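You operate a simulated robot arm through the tools that you are given. There is no shell and no other tool. Be economical: measure what you need, move in short steps, check, and stop when the job is done.

The job below is to be done with a simulated robot arm. You get a single attempt, and the scene is never put back.

TASK
Take the plain glass and put it on top of the warming iron.

It is judged by the outcome, as a careful person would: the job done as asked, and still so three seconds after it is handed in. It fails if anything else is knocked over, pushed out of place, dropped, spilled or broken.

THE ROBOT
A 7-joint arm with a two-finger parallel gripper, fixed in place. Base frame: the origin is at the foot of the arm, x ahead of it, y to its left, z up; the work surface is at about z = 0. Readings come in mm, rad, newtons and seconds.
With the tool pointing down near the work surface it reaches from about 240 to 620 mm from the base axis. Its first joint turns from -1.152 to 1.152 rad. Payload 2.6 kg.
The tool frame sits at the grasp point between the pads (the TCP): z along the fingers, y along the line on which they close. The tips reach 30 mm beyond it. The gripper opens to 94 mm. The fingers are 28 mm wide and 10 mm thick; the gripper's body (50 by 96 mm) begins 55 mm behind the TCP.
Orientation is that of the tool frame in the base frame, as a unit quaternion [w, x, y, z]. With the fingers straight down and closing along the base's y, the tool's x points along the base's -x, its y along +y and its z along -z.

THE INTERFACE
- The arm moves only by the tool servo_tool. Its argument "series" is a list of rows, each a list of 7 numbers: the finger opening in mm, from 0 to 94, then the shift along the base's x, y, z in mm, then the turn, a rotation vector about the base's x, y, z in rad. In form: [[gripper, tx, ty, tz, rx, ry, rz], ...]. A call has 1 to 10 rows; each row shifts and turns the commanded pose from where the row before left it. A row lasts 0.2 s, in which the tool goes at most 50 mm and 0.15 rad; a call with a longer step from one row to the next is refused whole, and so is a gripper value outside its range. Where a pose cannot be reached the arm comes as near as it can. A force on the tool above 40 N (or 10 N above the force at the start of the call, whichever is more), or a blocked arm, ends the call early, and 0.2 s more pass. Each finger travels about 72 mm/s and halts on what it meets, pressing with about 37 N; the grip force reading is that of the motor and also rises with nothing between the fingers. The clock runs only during rows and for 0.2 s after the last one: add rows that do not move to give the fingers time. The reply holds the time, the measured pose of the TCP, the force on the tool along the base axes, the opening and the grip force, in the units named above and with some noise.
- Cameras (640 x 400 px; columns grow to the right, rows downward): "scene" is fixed at [21.9, 420.5, 573.4]; the picture's right is [-0.81, -0.59, 0.00], its down [-0.29, 0.40, -0.87] and it looks along [0.51, -0.70, -0.50] (base axes); focal length 366 px, centre (320, 200). "wrist" rides on the gripper at [76, 14, -102] in the tool frame; the picture's right is [-0.18, 0.98, 0.00], its down [-0.75, -0.14, -0.64] and it looks along [-0.63, -0.12, 0.77] (tool axes); focal length 243 px, centre (320, 200). There is no depth. A picture from a camera that has moved, and an enlarged one, comes with that camera's place and axes in the base frame and with its lens. The place of the scene camera against the robot may be out by one fixed shift of up to 18 mm in any direction.
- snapshot(camera): a new picture of that camera. It takes no simulated time.
- close_up(camera, box): a new picture of the part [left, top, right, bottom] of that camera's present view, enlarged. It takes no simulated time.
- job_done(): hands the job in; it is judged then, once.

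Go step by step. Nothing tells you positions but the pictures and the camera data: compare them with the known pose of the tool, close in by small moves and look again before you grip or let go. The budget is 90 turns and 42 pictures, counting those below and the enlarged ones. Unless the task says otherwise, let go and move clear before handing in, and close with one line.

The tools are called after "Call:" by a JSON object that holds its "method" and its "body". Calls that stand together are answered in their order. servo_tool: Moves the arm, as the interface text tells. Its arguments: {"type":"object","properties":{"series":{"type":"array","items":{"type":"array","items":{"type":"number"}}}},"required":["series"]} The other tools are called the same way: snapshot (camera) takes a picture; close_up (camera, box) takes an enlarged picture of a part of a camera's view; job_done () hands the job in.

At the start:

```text
time_s: 0.0
eef_pos: [392.1, -21.4, 369.0]
tool_rot: [0.0, 0.001, 1.0, 0.0]
ft_force: [-0.3, -0.2, 0.0]
grip_width: 93.9
finger_force: 0.0
```

scene: 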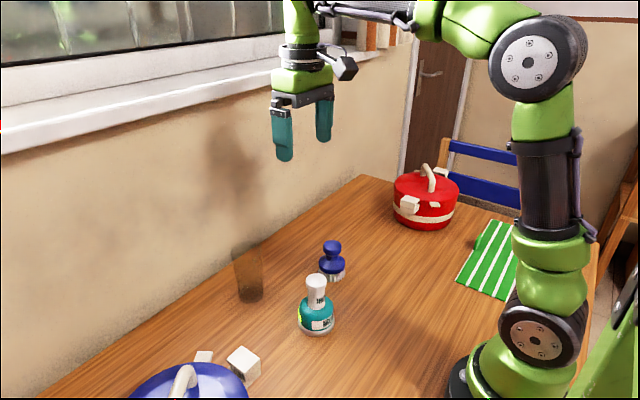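
wrist: 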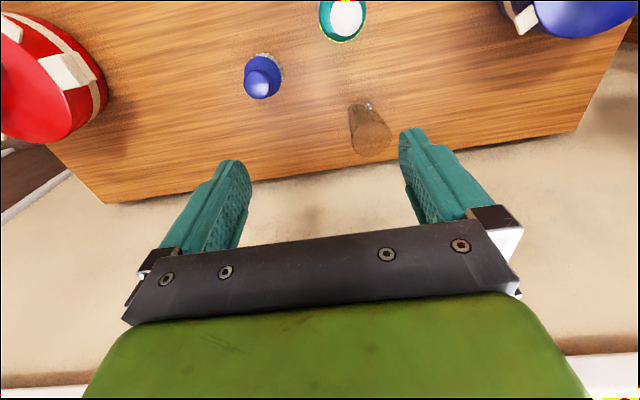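

I see a dark translucent glass, a teal bottle, a blue knobbed object, two pots, white cubes and a striped cloth. I need a closer look to find the "warming iron".

Call:
{"method": "close_up", "body": {"camera": "scene", "box": [120, 220, 380, 400]}}

Call:
{"method": "close_up", "body": {"camera": "scene", "box": [360, 140, 620, 310]}}

Call:
{"method": "close_up", "body": {"camera": "wrist", "box": [220, 0, 640, 200]}}

```text
2.22 times, centred on (250, 310) of scene
camera zoom: at [21.9, 420.5, 573.4], right [-0.81, -0.59, 0.0], down [-0.29, 0.4, -0.87], along [0.51, -0.7, -0.5], focal length 814 px, centre (476, -44)
```

zoom: 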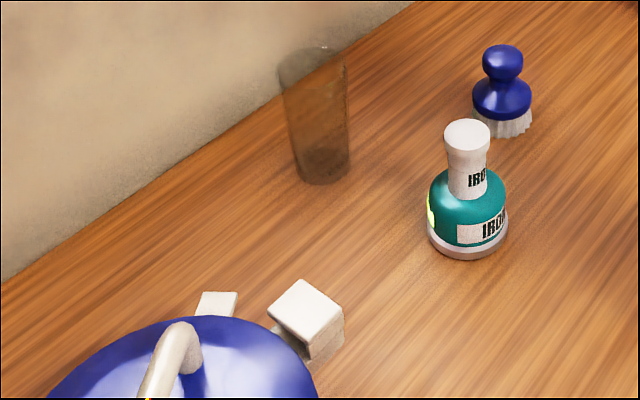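

```text
2.35 times, centred on (490, 225) of scene
camera zoom: at [21.9, 420.5, 573.4], right [-0.81, -0.59, 0.0], down [-0.29, 0.4, -0.87], along [0.51, -0.7, -0.5], focal length 862 px, centre (-80, 141)
```

zoom: 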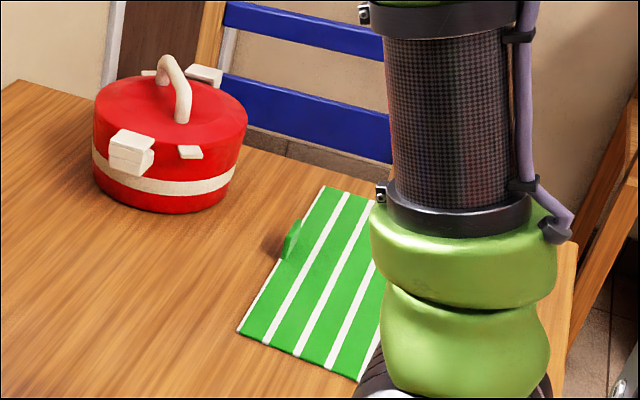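

```text
1.52 times, centred on (430, 100) of wrist
camera zoom: at [316.0, -6.0, 471.6], right [0.18, 0.98, 0.0], down [0.75, -0.14, 0.64], along [0.63, -0.12, -0.77], focal length 370 px, centre (152, 352)
```

zoom: 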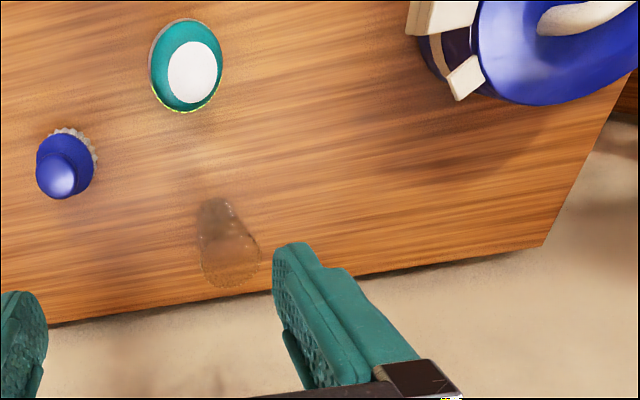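

The teal object carries "IRON" labels; I'll look at it more closely, and at the glass.

Call:
{"method": "close_up", "body": {"camera": "scene", "box": [280, 265, 350, 340]}}

Call:
{"method": "close_up", "body": {"camera": "scene", "box": [450, 205, 530, 305]}}

Call:
{"method": "close_up", "body": {"camera": "scene", "box": [210, 230, 290, 310]}}

```text
5.33 times, centred on (315, 302) of scene
camera zoom: at [21.9, 420.5, 573.4], right [-0.81, -0.59, 0.0], down [-0.29, 0.4, -0.87], along [0.51, -0.7, -0.5], focal length 1954 px, centre (347, -347)
```

zoom: 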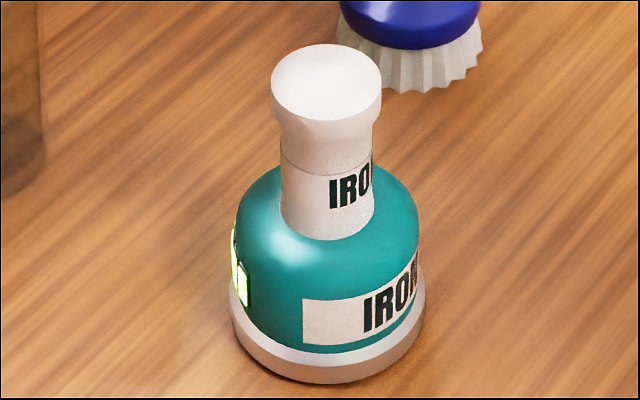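

```text
4.00 times, centred on (490, 255) of scene
camera zoom: at [21.9, 420.5, 573.4], right [-0.81, -0.59, 0.0], down [-0.29, 0.4, -0.87], along [0.51, -0.7, -0.5], focal length 1466 px, centre (-360, -20)
```

zoom: 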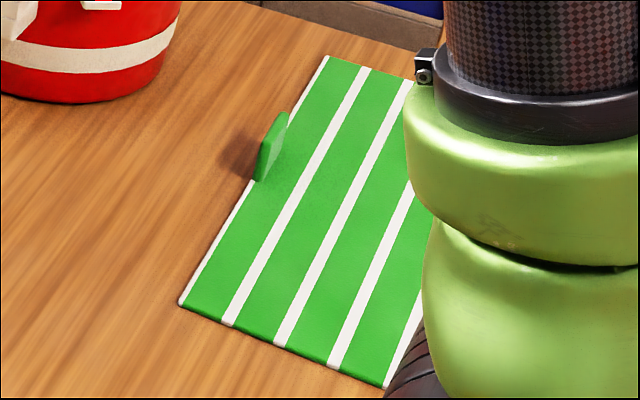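

```text
5.00 times, centred on (250, 270) of scene
camera zoom: at [21.9, 420.5, 573.4], right [-0.81, -0.59, 0.0], down [-0.29, 0.4, -0.87], along [0.51, -0.7, -0.5], focal length 1832 px, centre (670, -150)
```

zoom: 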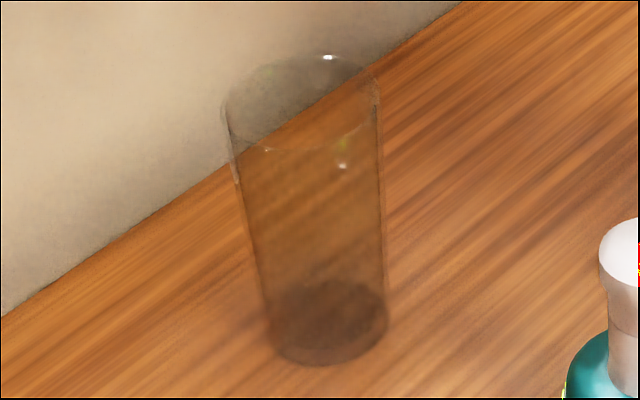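

The teal "IRON" object with the lit display is the warming iron: standing at about (322, 21), flat top near z=118. The glass is near (484, 42), about 120 mm tall. I move above the glass and look.

Call:
{"method": "servo_tool", "body": {"series": [[94, 25, 16, -20, 0, 0, 0], [94, 25, 16, -30, 0, 0, 0], [94, 25, 16, -30, 0, 0, 0], [94, 17, 15, -30, 0, 0, 0], [94, 0, 0, 0, 0, 0, 0], [94, 0, 0, 0, 0, 0, 0]]}}

Call:
{"method": "snapshot", "body": {"camera": "wrist"}}

Call:
{"method": "snapshot", "body": {"camera": "scene"}}

```text
time_s: 1.4
eef_pos: [485.0, 40.4, 260.3]
tool_rot: [0.0, 0.0, 1.0, 0.0]
ft_force: [1.1, 0.3, -0.2]
grip_width: 93.9
finger_force: 0.1
```

```text
33 pictures are left
camera wrist: at [408.4, 55.4, 362.2], right [0.18, 0.98, 0.0], down [0.75, -0.14, 0.64], along [0.63, -0.12, -0.77], focal length 243 px, centre (320, 200)
```

wrist: 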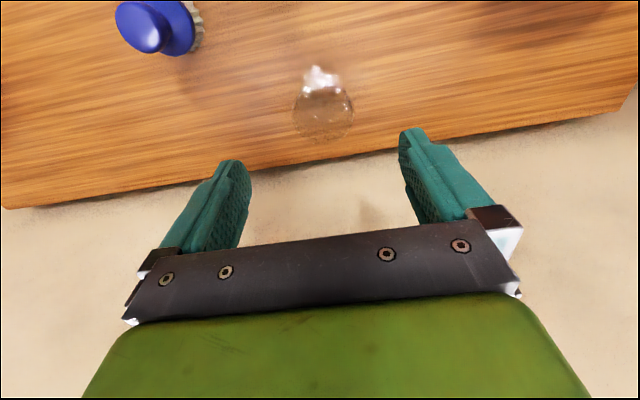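

```text
32 pictures are left
```

scene: 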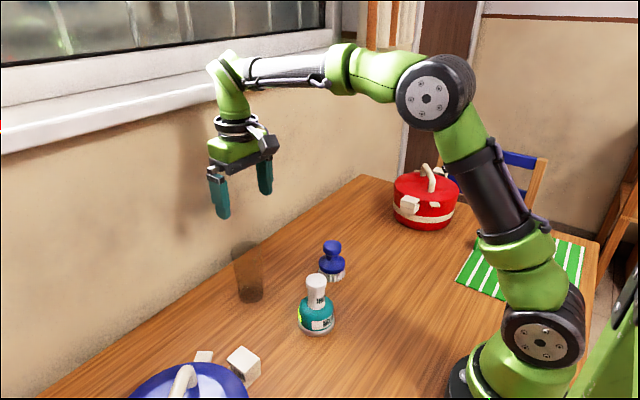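

The glass sits ahead between the fingers; I enlarge the view to fix its centre.

Call:
{"method": "close_up", "body": {"camera": "wrist", "box": [240, 40, 420, 160]}}

```text
3.33 times, centred on (330, 100) of wrist
camera zoom: at [408.4, 55.4, 362.2], right [0.18, 0.98, 0.0], down [0.75, -0.14, 0.64], along [0.63, -0.12, -0.77], focal length 809 px, centre (287, 533)
```

zoom: 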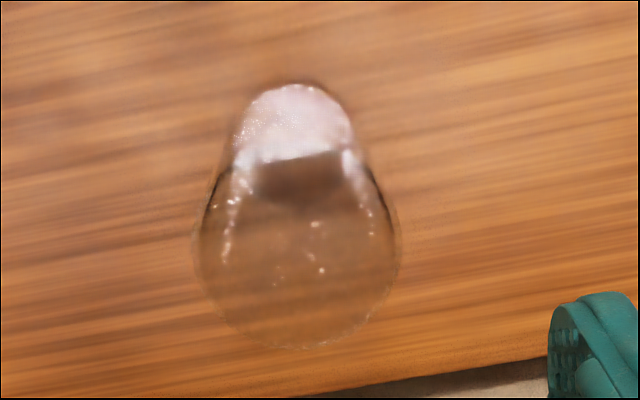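

Glass centre is at about (498, 42), rim 62 mm wide. I shift over it and lower partway.

Call:
{"method": "servo_tool", "body": {"series": [[94, 13, 1.5, 0, 0, 0, 0], [94, 0, 0, -40, 0, 0, 0], [94, 0, 0, -40, 0, 0, 0], [94, 0, 0, -30, 0, 0, 0], [94, 0, 0, 0, 0, 0, 0], [94, 0, 0, 0, 0, 0, 0]]}}

Call:
{"method": "snapshot", "body": {"camera": "wrist"}}

Call:
{"method": "close_up", "body": {"camera": "scene", "box": [180, 180, 340, 320]}}

```text
time_s: 2.8
eef_pos: [495.4, 42.2, 146.1]
tool_rot: [-0.001, -0.001, 1.0, 0.0]
ft_force: [-0.1, 0.0, -0.8]
grip_width: 93.9
finger_force: 0.0
```

```text
30 pictures are left
camera wrist: at [418.5, 58.3, 249.3], right [0.18, 0.98, 0.0], down [0.75, -0.14, 0.64], along [0.63, -0.12, -0.77], focal length 243 px, centre (320, 200)
```

wrist: 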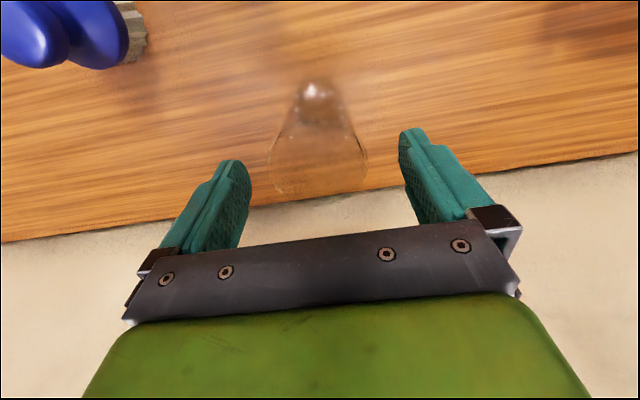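

```text
2.86 times, centred on (260, 250) of scene
camera zoom: at [21.9, 420.5, 573.4], right [-0.81, -0.59, 0.0], down [-0.29, 0.4, -0.87], along [0.51, -0.7, -0.5], focal length 1047 px, centre (491, 57)
```

zoom: 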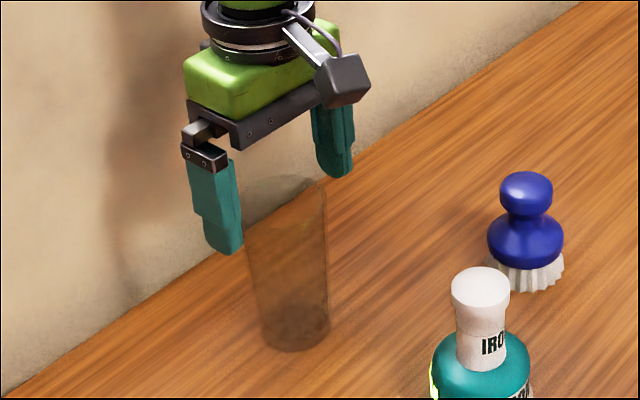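

The estimate along x differs a little between views, so I zoom in once more before descending.

Call:
{"method": "close_up", "body": {"camera": "wrist", "box": [230, 60, 410, 220]}}

```text
2.50 times, centred on (320, 140) of wrist
camera zoom: at [418.5, 58.3, 249.3], right [0.18, 0.98, 0.0], down [0.75, -0.14, 0.64], along [0.63, -0.12, -0.77], focal length 606 px, centre (320, 350)
```

zoom: 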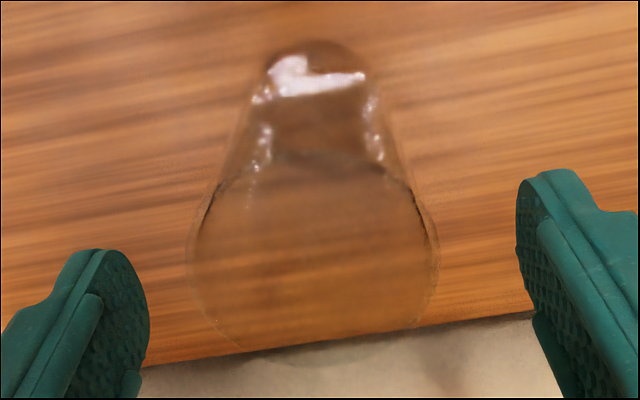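

The zoomed view confirms the glass at (499, 42), rim at z≈120. I descend to grip height z≈80.

Call:
{"method": "servo_tool", "body": {"series": [[94, 3, 0, 0, 0, 0, 0], [94, 0, 0, -25, 0, 0, 0], [94, 0, 0, -25, 0, 0, 0], [94, 0, 0, -15, 0, 0, 0], [94, 0, 0, 0, 0, 0, 0], [94, 0, 0, 0, 0, 0, 0]]}}

Call:
{"method": "snapshot", "body": {"camera": "wrist"}}

```text
time_s: 4.2
eef_pos: [498.5, 44.2, 83.3]
tool_rot: [0.0, 0.0, 1.0, 0.0]
ft_force: [0.4, 0.6, 0.0]
grip_width: 94.1
finger_force: 0.1
```

```text
27 pictures are left
camera wrist: at [423.6, 59.4, 186.7], right [0.18, 0.98, 0.0], down [0.75, -0.14, 0.64], along [0.63, -0.12, -0.77], focal length 243 px, centre (320, 200)
```

wrist: 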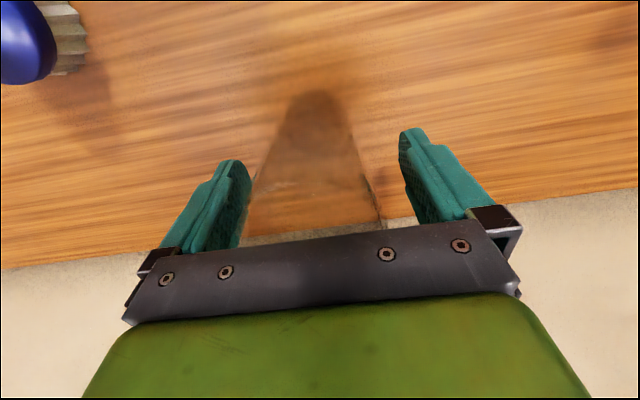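

The glass is between the pads. I correct y by -2 mm and close the fingers.

Call:
{"method": "servo_tool", "body": {"series": [[94, 0, -2, 0, 0, 0, 0], [80, 0, 0, 0, 0, 0, 0], [68, 0, 0, 0, 0, 0, 0], [60, 0, 0, 0, 0, 0, 0], [50, 0, 0, 0, 0, 0, 0], [45, 0, 0, 0, 0, 0, 0], [45, 0, 0, 0, 0, 0, 0]]}}

```text
time_s: 5.8
eef_pos: [499.4, 41.6, 83.4]
tool_rot: [0.0, 0.0, 1.0, 0.0]
ft_force: [0.6, -0.6, 0.6]
grip_width: 63.2
finger_force: 36.9
```

The fingers hold the glass at 63 mm with 37 N. I lift it gently and check.

Call:
{"method": "servo_tool", "body": {"series": [[45, 0, 0, 10, 0, 0, 0], [45, 0, 0, 15, 0, 0, 0], [45, 0, 0, 20, 0, 0, 0], [45, 0, 0, 0, 0, 0, 0]]}}

Call:
{"method": "close_up", "body": {"camera": "scene", "box": [180, 160, 340, 320]}}

```text
time_s: 6.8
eef_pos: [502.1, 40.6, 128.6]
tool_rot: [-0.001, 0.0, 1.0, 0.0]
ft_force: [-0.1, -0.3, -2.4]
grip_width: 63.1
finger_force: 37.1
```

```text
2.50 times, centred on (260, 240) of scene
camera zoom: at [21.9, 420.5, 573.4], right [-0.81, -0.59, 0.0], down [-0.29, 0.4, -0.87], along [0.51, -0.7, -0.5], focal length 916 px, centre (470, 100)
```

zoom: 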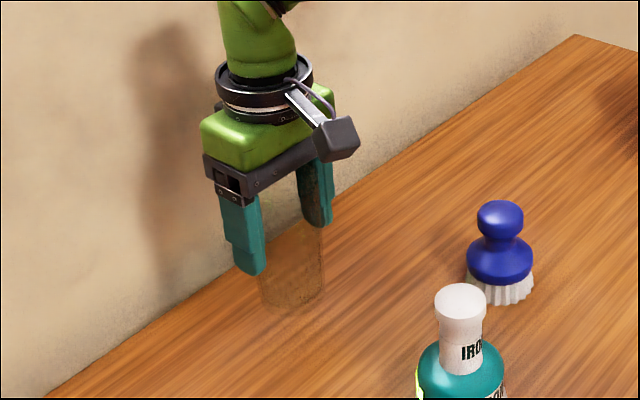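

The glass is lifted cleanly. I raise it further and back it partway toward the iron, to view the iron with the wrist camera.

Call:
{"method": "servo_tool", "body": {"series": [[45, 0, 0, 30, 0, 0, 0], [45, 0, 0, 40, 0, 0, 0], [45, 0, 0, 40, 0, 0, 0], [45, -20, 0, 25, 0, 0, 0], [45, -30, 0, 0, 0, 0, 0], [45, -30, 0, 0, 0, 0, 0], [45, -30, 0, 0, 0, 0, 0], [45, -10, 0, 0, 0, 0, 0], [45, 0, 0, 0, 0, 0, 0], [45, 0, 0, 0, 0, 0, 0]]}}

Call:
{"method": "snapshot", "body": {"camera": "wrist"}}

Call:
{"method": "snapshot", "body": {"camera": "scene"}}

```text
time_s: 9.0
eef_pos: [380.0, 41.0, 262.8]
tool_rot: [0.0, 0.001, 1.0, 0.0]
ft_force: [-0.1, 0.1, -2.1]
grip_width: 63.4
finger_force: 37.2
```

```text
25 pictures are left
camera wrist: at [303.6, 57.2, 365.8], right [0.18, 0.98, 0.0], down [0.75, -0.14, 0.64], along [0.63, -0.12, -0.77], focal length 243 px, centre (320, 200)
```

wrist: 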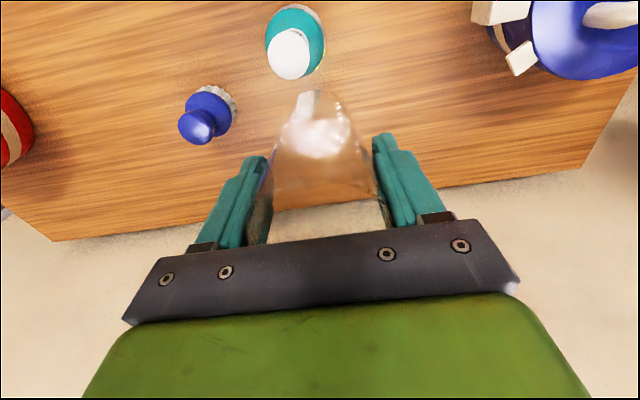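

```text
24 pictures are left
```

scene: 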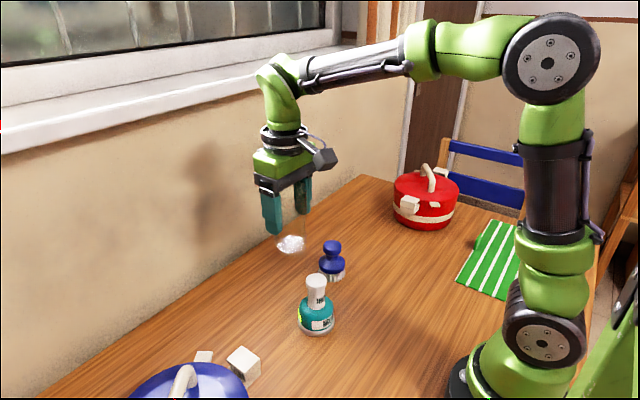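

Call:
{"method": "close_up", "body": {"camera": "wrist", "box": [240, 0, 400, 160]}}

```text
2.50 times, centred on (320, 80) of wrist
camera zoom: at [303.6, 57.2, 365.8], right [0.18, 0.98, 0.0], down [0.75, -0.14, 0.64], along [0.63, -0.12, -0.77], focal length 606 px, centre (320, 500)
```

zoom: 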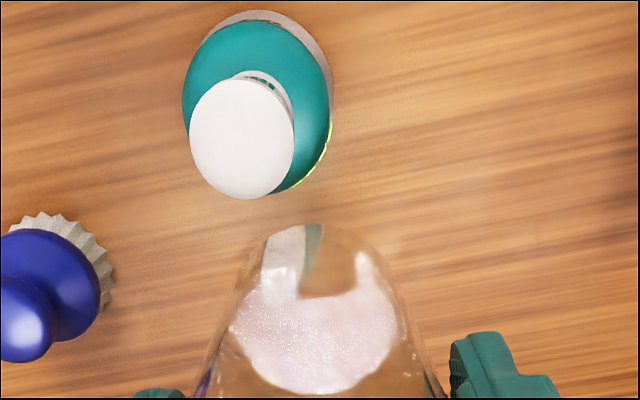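

The iron is centred near (338, 22), with its top about 107–118 mm up. I move the glass over it, staying above, and check in the scene view.

Call:
{"method": "servo_tool", "body": {"series": [[45, -15, -7, 0, 0, 0, 0], [45, -15, -7, 0, 0, 0, 0], [45, -12, -4.5, 0, 0, 0, 0], [45, 0, 0, -20, 0, 0, 0], [45, 0, 0, -18, 0, 0, 0], [45, 0, 0, 0, 0, 0, 0], [45, 0, 0, 0, 0, 0, 0]]}}

Call:
{"method": "close_up", "body": {"camera": "scene", "box": [240, 200, 400, 350]}}

Call:
{"method": "snapshot", "body": {"camera": "wrist"}}

```text
time_s: 10.6
eef_pos: [338.3, 23.0, 225.6]
tool_rot: [0.0, -0.001, 1.0, 0.001]
ft_force: [0.6, 0.4, -1.2]
grip_width: 63.0
finger_force: 37.3
```

```text
2.67 times, centred on (320, 275) of scene
camera zoom: at [21.9, 420.5, 573.4], right [-0.81, -0.59, 0.0], down [-0.29, 0.4, -0.87], along [0.51, -0.7, -0.5], focal length 977 px, centre (320, 0)
```

zoom: 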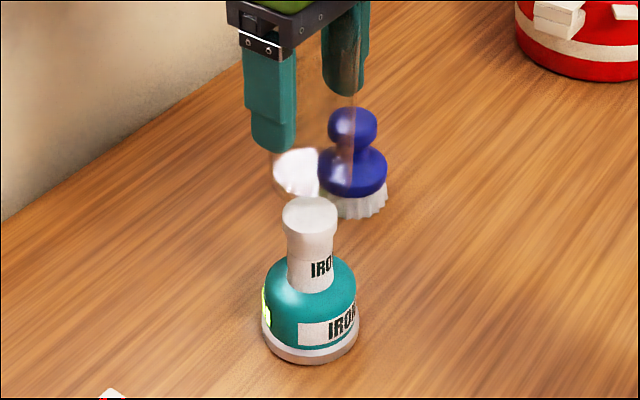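

```text
21 pictures are left
camera wrist: at [261.7, 37.6, 327.9], right [0.18, 0.98, 0.0], down [0.75, -0.14, 0.64], along [0.63, -0.12, -0.77], focal length 243 px, centre (320, 200)
```

wrist: 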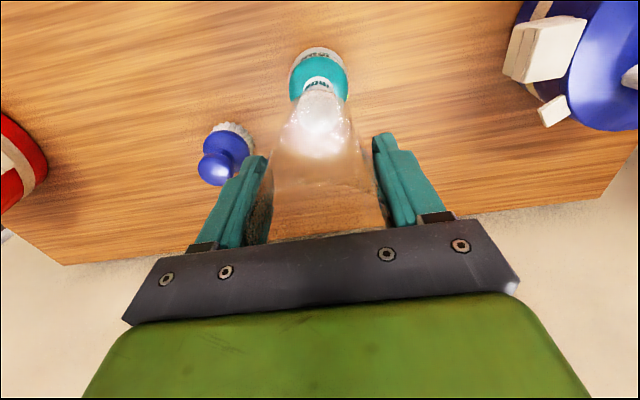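

Laterally the glass base lines up with the iron's top; I check the other direction in an enlarged wrist view.

Call:
{"method": "close_up", "body": {"camera": "wrist", "box": [260, 30, 380, 170]}}

Call:
{"method": "close_up", "body": {"camera": "scene", "box": [285, 240, 345, 345]}}

```text
2.86 times, centred on (320, 100) of wrist
camera zoom: at [261.7, 37.6, 327.9], right [0.18, 0.98, 0.0], down [0.75, -0.14, 0.64], along [0.63, -0.12, -0.77], focal length 693 px, centre (320, 486)
```

zoom: 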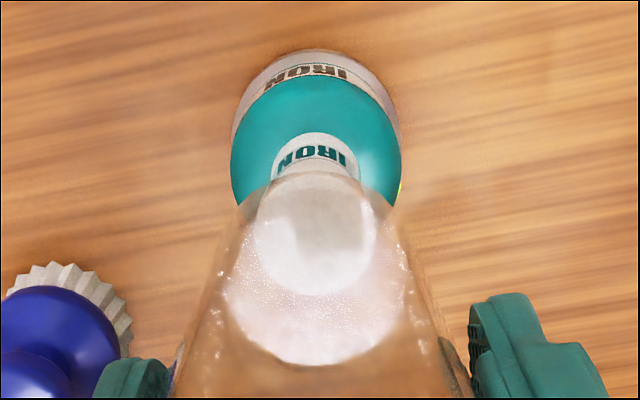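

```text
3.81 times, centred on (315, 292) of scene
camera zoom: at [21.9, 420.5, 573.4], right [-0.81, -0.59, 0.0], down [-0.29, 0.4, -0.87], along [0.51, -0.7, -0.5], focal length 1396 px, centre (339, -152)
```

zoom: 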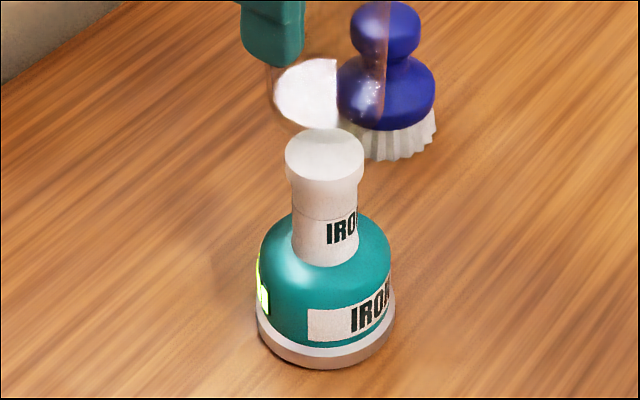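

Glass and iron are aligned within about 3 mm. I lower in small steps, watching the force.

Call:
{"method": "servo_tool", "body": {"series": [[45, -0.5, 0, -6, 0, 0, 0], [45, 0, 0, -6, 0, 0, 0], [45, 0, 0, -5, 0, 0, 0], [45, 0, 0, -3, 0, 0, 0], [45, 0, 0, 0, 0, 0, 0], [45, 0, 0, 0, 0, 0, 0]]}}

Call:
{"method": "close_up", "body": {"camera": "scene", "box": [275, 230, 355, 345]}}

```text
time_s: 12.0
eef_pos: [337.5, 22.8, 205.3]
tool_rot: [0.0, -0.001, 1.0, 0.0]
ft_force: [-0.2, 0.7, -2.3]
grip_width: 63.0
finger_force: 36.5
```

```text
3.48 times, centred on (315, 288) of scene
camera zoom: at [21.9, 420.5, 573.4], right [-0.81, -0.59, 0.0], down [-0.29, 0.4, -0.87], along [0.51, -0.7, -0.5], focal length 1274 px, centre (337, -104)
```

zoom: 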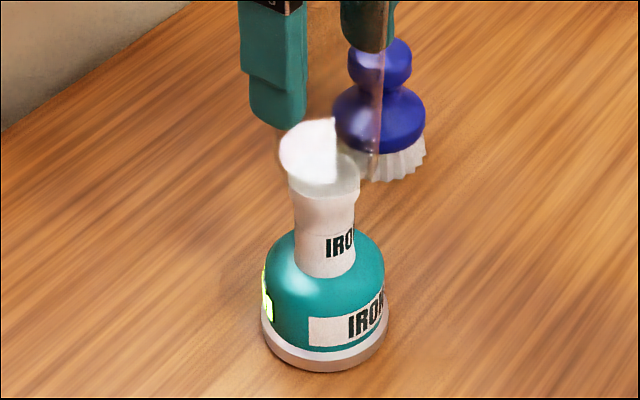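

The base is just above the iron's top now. I keep lowering in tiny steps.

Call:
{"method": "servo_tool", "body": {"series": [[45, 0, 0, -2, 0, 0, 0], [45, 0, 0, -2, 0, 0, 0], [45, 0, 0, 0, 0, 0, 0]]}}

```text
time_s: 12.8
eef_pos: [338.1, 23.3, 201.4]
tool_rot: [0.0, 0.0, 1.0, 0.0]
ft_force: [0.2, 0.4, -2.0]
grip_width: 63.1
finger_force: 37.0
```

No contact yet (base ≈ 118 mm); I continue downward.

Call:
{"method": "servo_tool", "body": {"series": [[45, 0, 0, -1.5, 0, 0, 0], [45, 0, 0, -1.5, 0, 0, 0], [45, 0, 0, 0, 0, 0, 0]]}}

Call:
{"method": "close_up", "body": {"camera": "scene", "box": [285, 245, 345, 305]}}

```text
time_s: 13.6
eef_pos: [337.2, 22.3, 200.3]
tool_rot: [0.002, 0.001, 1.0, 0.0]
ft_force: [-5.8, -2.3, 19.9]
grip_width: 63.2
finger_force: 36.6
```

```text
6.67 times, centred on (315, 275) of scene
camera zoom: at [21.8, 420.5, 573.4], right [-0.81, -0.59, 0.0], down [-0.29, 0.4, -0.87], along [0.51, -0.7, -0.5], focal length 2443 px, centre (353, -300)
```

zoom: 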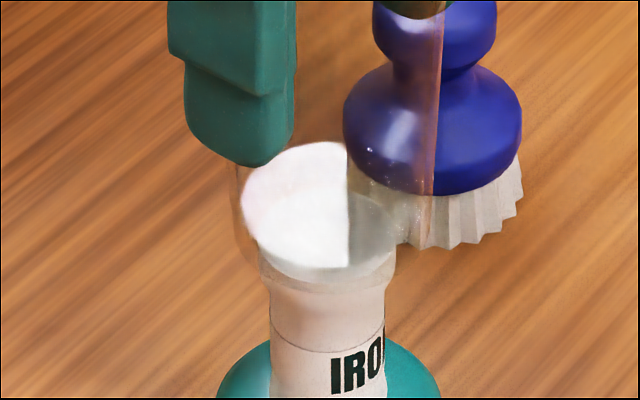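

Contact at base height ≈ 117 mm, with the glass about 2 mm off centre. I relieve the load slightly before releasing.

Call:
{"method": "servo_tool", "body": {"series": [[45, 0, 0, 1, 0, 0, 0], [45, 0, 0, 0.3, 0, 0, 0], [45, 0, 0, 0, 0, 0, 0]]}}

Call:
{"method": "close_up", "body": {"camera": "wrist", "box": [260, 30, 380, 170]}}

```text
time_s: 14.4
eef_pos: [338.3, 22.5, 199.8]
tool_rot: [-0.001, -0.001, 1.0, 0.0]
ft_force: [1.2, -0.7, 0.8]
grip_width: 63.1
finger_force: 37.1
```

```text
2.86 times, centred on (320, 100) of wrist
camera zoom: at [261.4, 38.0, 302.4], right [0.18, 0.98, 0.0], down [0.75, -0.14, 0.64], along [0.63, -0.12, -0.77], focal length 693 px, centre (320, 486)
```

zoom: 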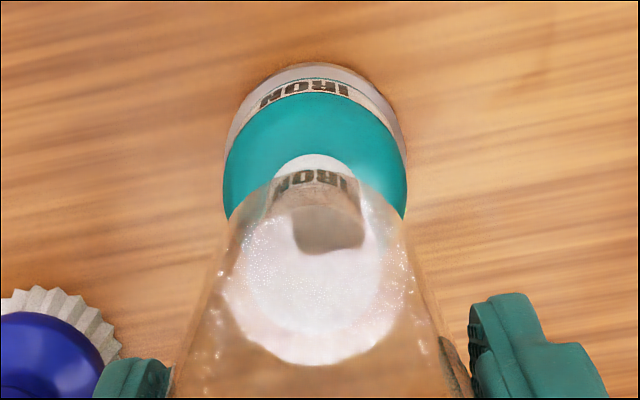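

The glass rests almost unloaded and nearly concentric on the iron. I open slowly.

Call:
{"method": "servo_tool", "body": {"series": [[62, 0, 0, 0, 0, 0, 0], [65, 0, 0, 0, 0, 0, 0], [70, 0, 0, 0, 0, 0, 0], [80, 0, 0, 0, 0, 0, 0], [92, 0, 0, 0, 0, 0, 0], [92, 0, 0, 0, 0, 0, 0]]}}

Call:
{"method": "snapshot", "body": {"camera": "scene"}}

Call:
{"method": "snapshot", "body": {"camera": "wrist"}}

```text
time_s: 15.8
eef_pos: [337.8, 22.8, 200.3]
tool_rot: [0.0, 0.001, 1.0, 0.0]
ft_force: [0.3, 0.0, 0.2]
grip_width: 92.1
finger_force: 0.0
```

```text
15 pictures are left
```

scene: 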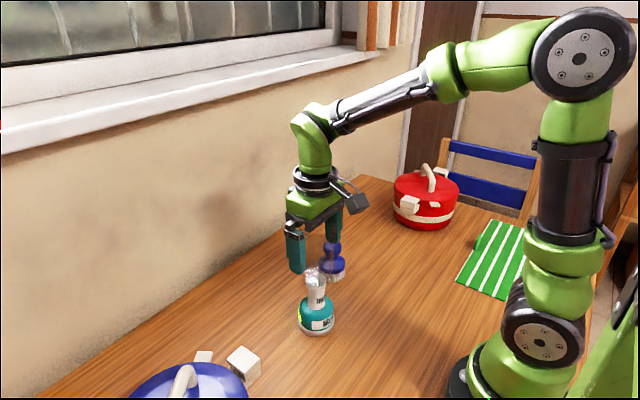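

```text
14 pictures are left
camera wrist: at [261.5, 37.9, 302.9], right [0.18, 0.98, 0.0], down [0.75, -0.14, 0.64], along [0.63, -0.12, -0.77], focal length 243 px, centre (320, 200)
```

wrist: 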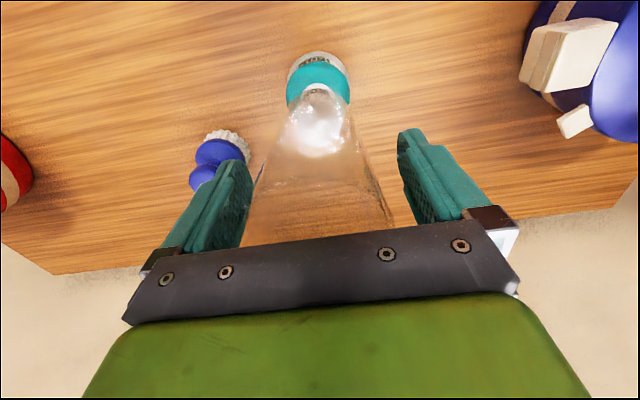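

The glass stands on its own and the fingers are clear on both sides. I raise the gripper straight up.

Call:
{"method": "servo_tool", "body": {"series": [[94, 0, 0, 8, 0, 0, 0], [94, 0, 0, 20, 0, 0, 0], [94, 0, 0, 30, 0, 0, 0], [94, 0, 0, 35, 0, 0, 0], [94, 0, 0, 35, 0, 0, 0], [94, 0, 0, 20, 0, 0, 0], [94, 0, 0, 0, 0, 0, 0]]}}

Call:
{"method": "snapshot", "body": {"camera": "scene"}}

Call:
{"method": "close_up", "body": {"camera": "scene", "box": [240, 180, 400, 350]}}

```text
time_s: 17.4
eef_pos: [337.1, 22.0, 347.6]
tool_rot: [0.001, -0.001, 1.0, 0.0]
ft_force: [-0.4, -0.2, 0.4]
grip_width: 94.0
finger_force: 0.0
```

```text
13 pictures are left
```

scene: 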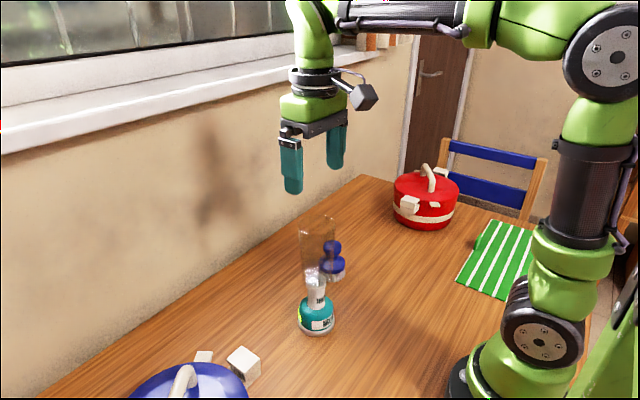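

```text
2.35 times, centred on (320, 265) of scene
camera zoom: at [21.9, 420.5, 573.4], right [-0.81, -0.59, 0.0], down [-0.29, 0.4, -0.87], along [0.51, -0.7, -0.5], focal length 862 px, centre (320, 47)
```

zoom: 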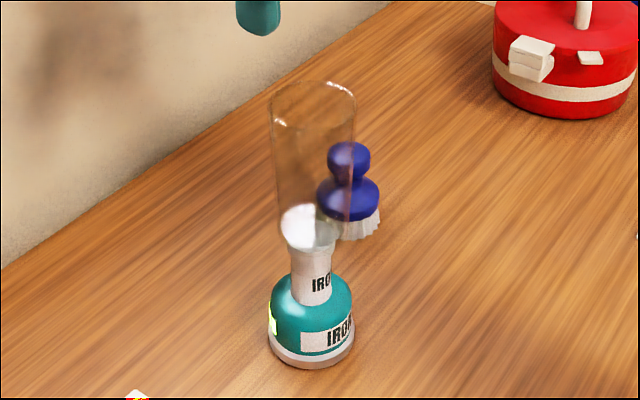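

The glass stands upright and centred on the iron, the arm is clear and nothing else has moved. I hand the job in.

Call:
{"method": "job_done", "body": {}}

```text
The job is handed in.
```

The plain glass is standing upright on top of the warming iron (the teal object labelled "IRON"), the arm is clear, and nothing else was disturbed.
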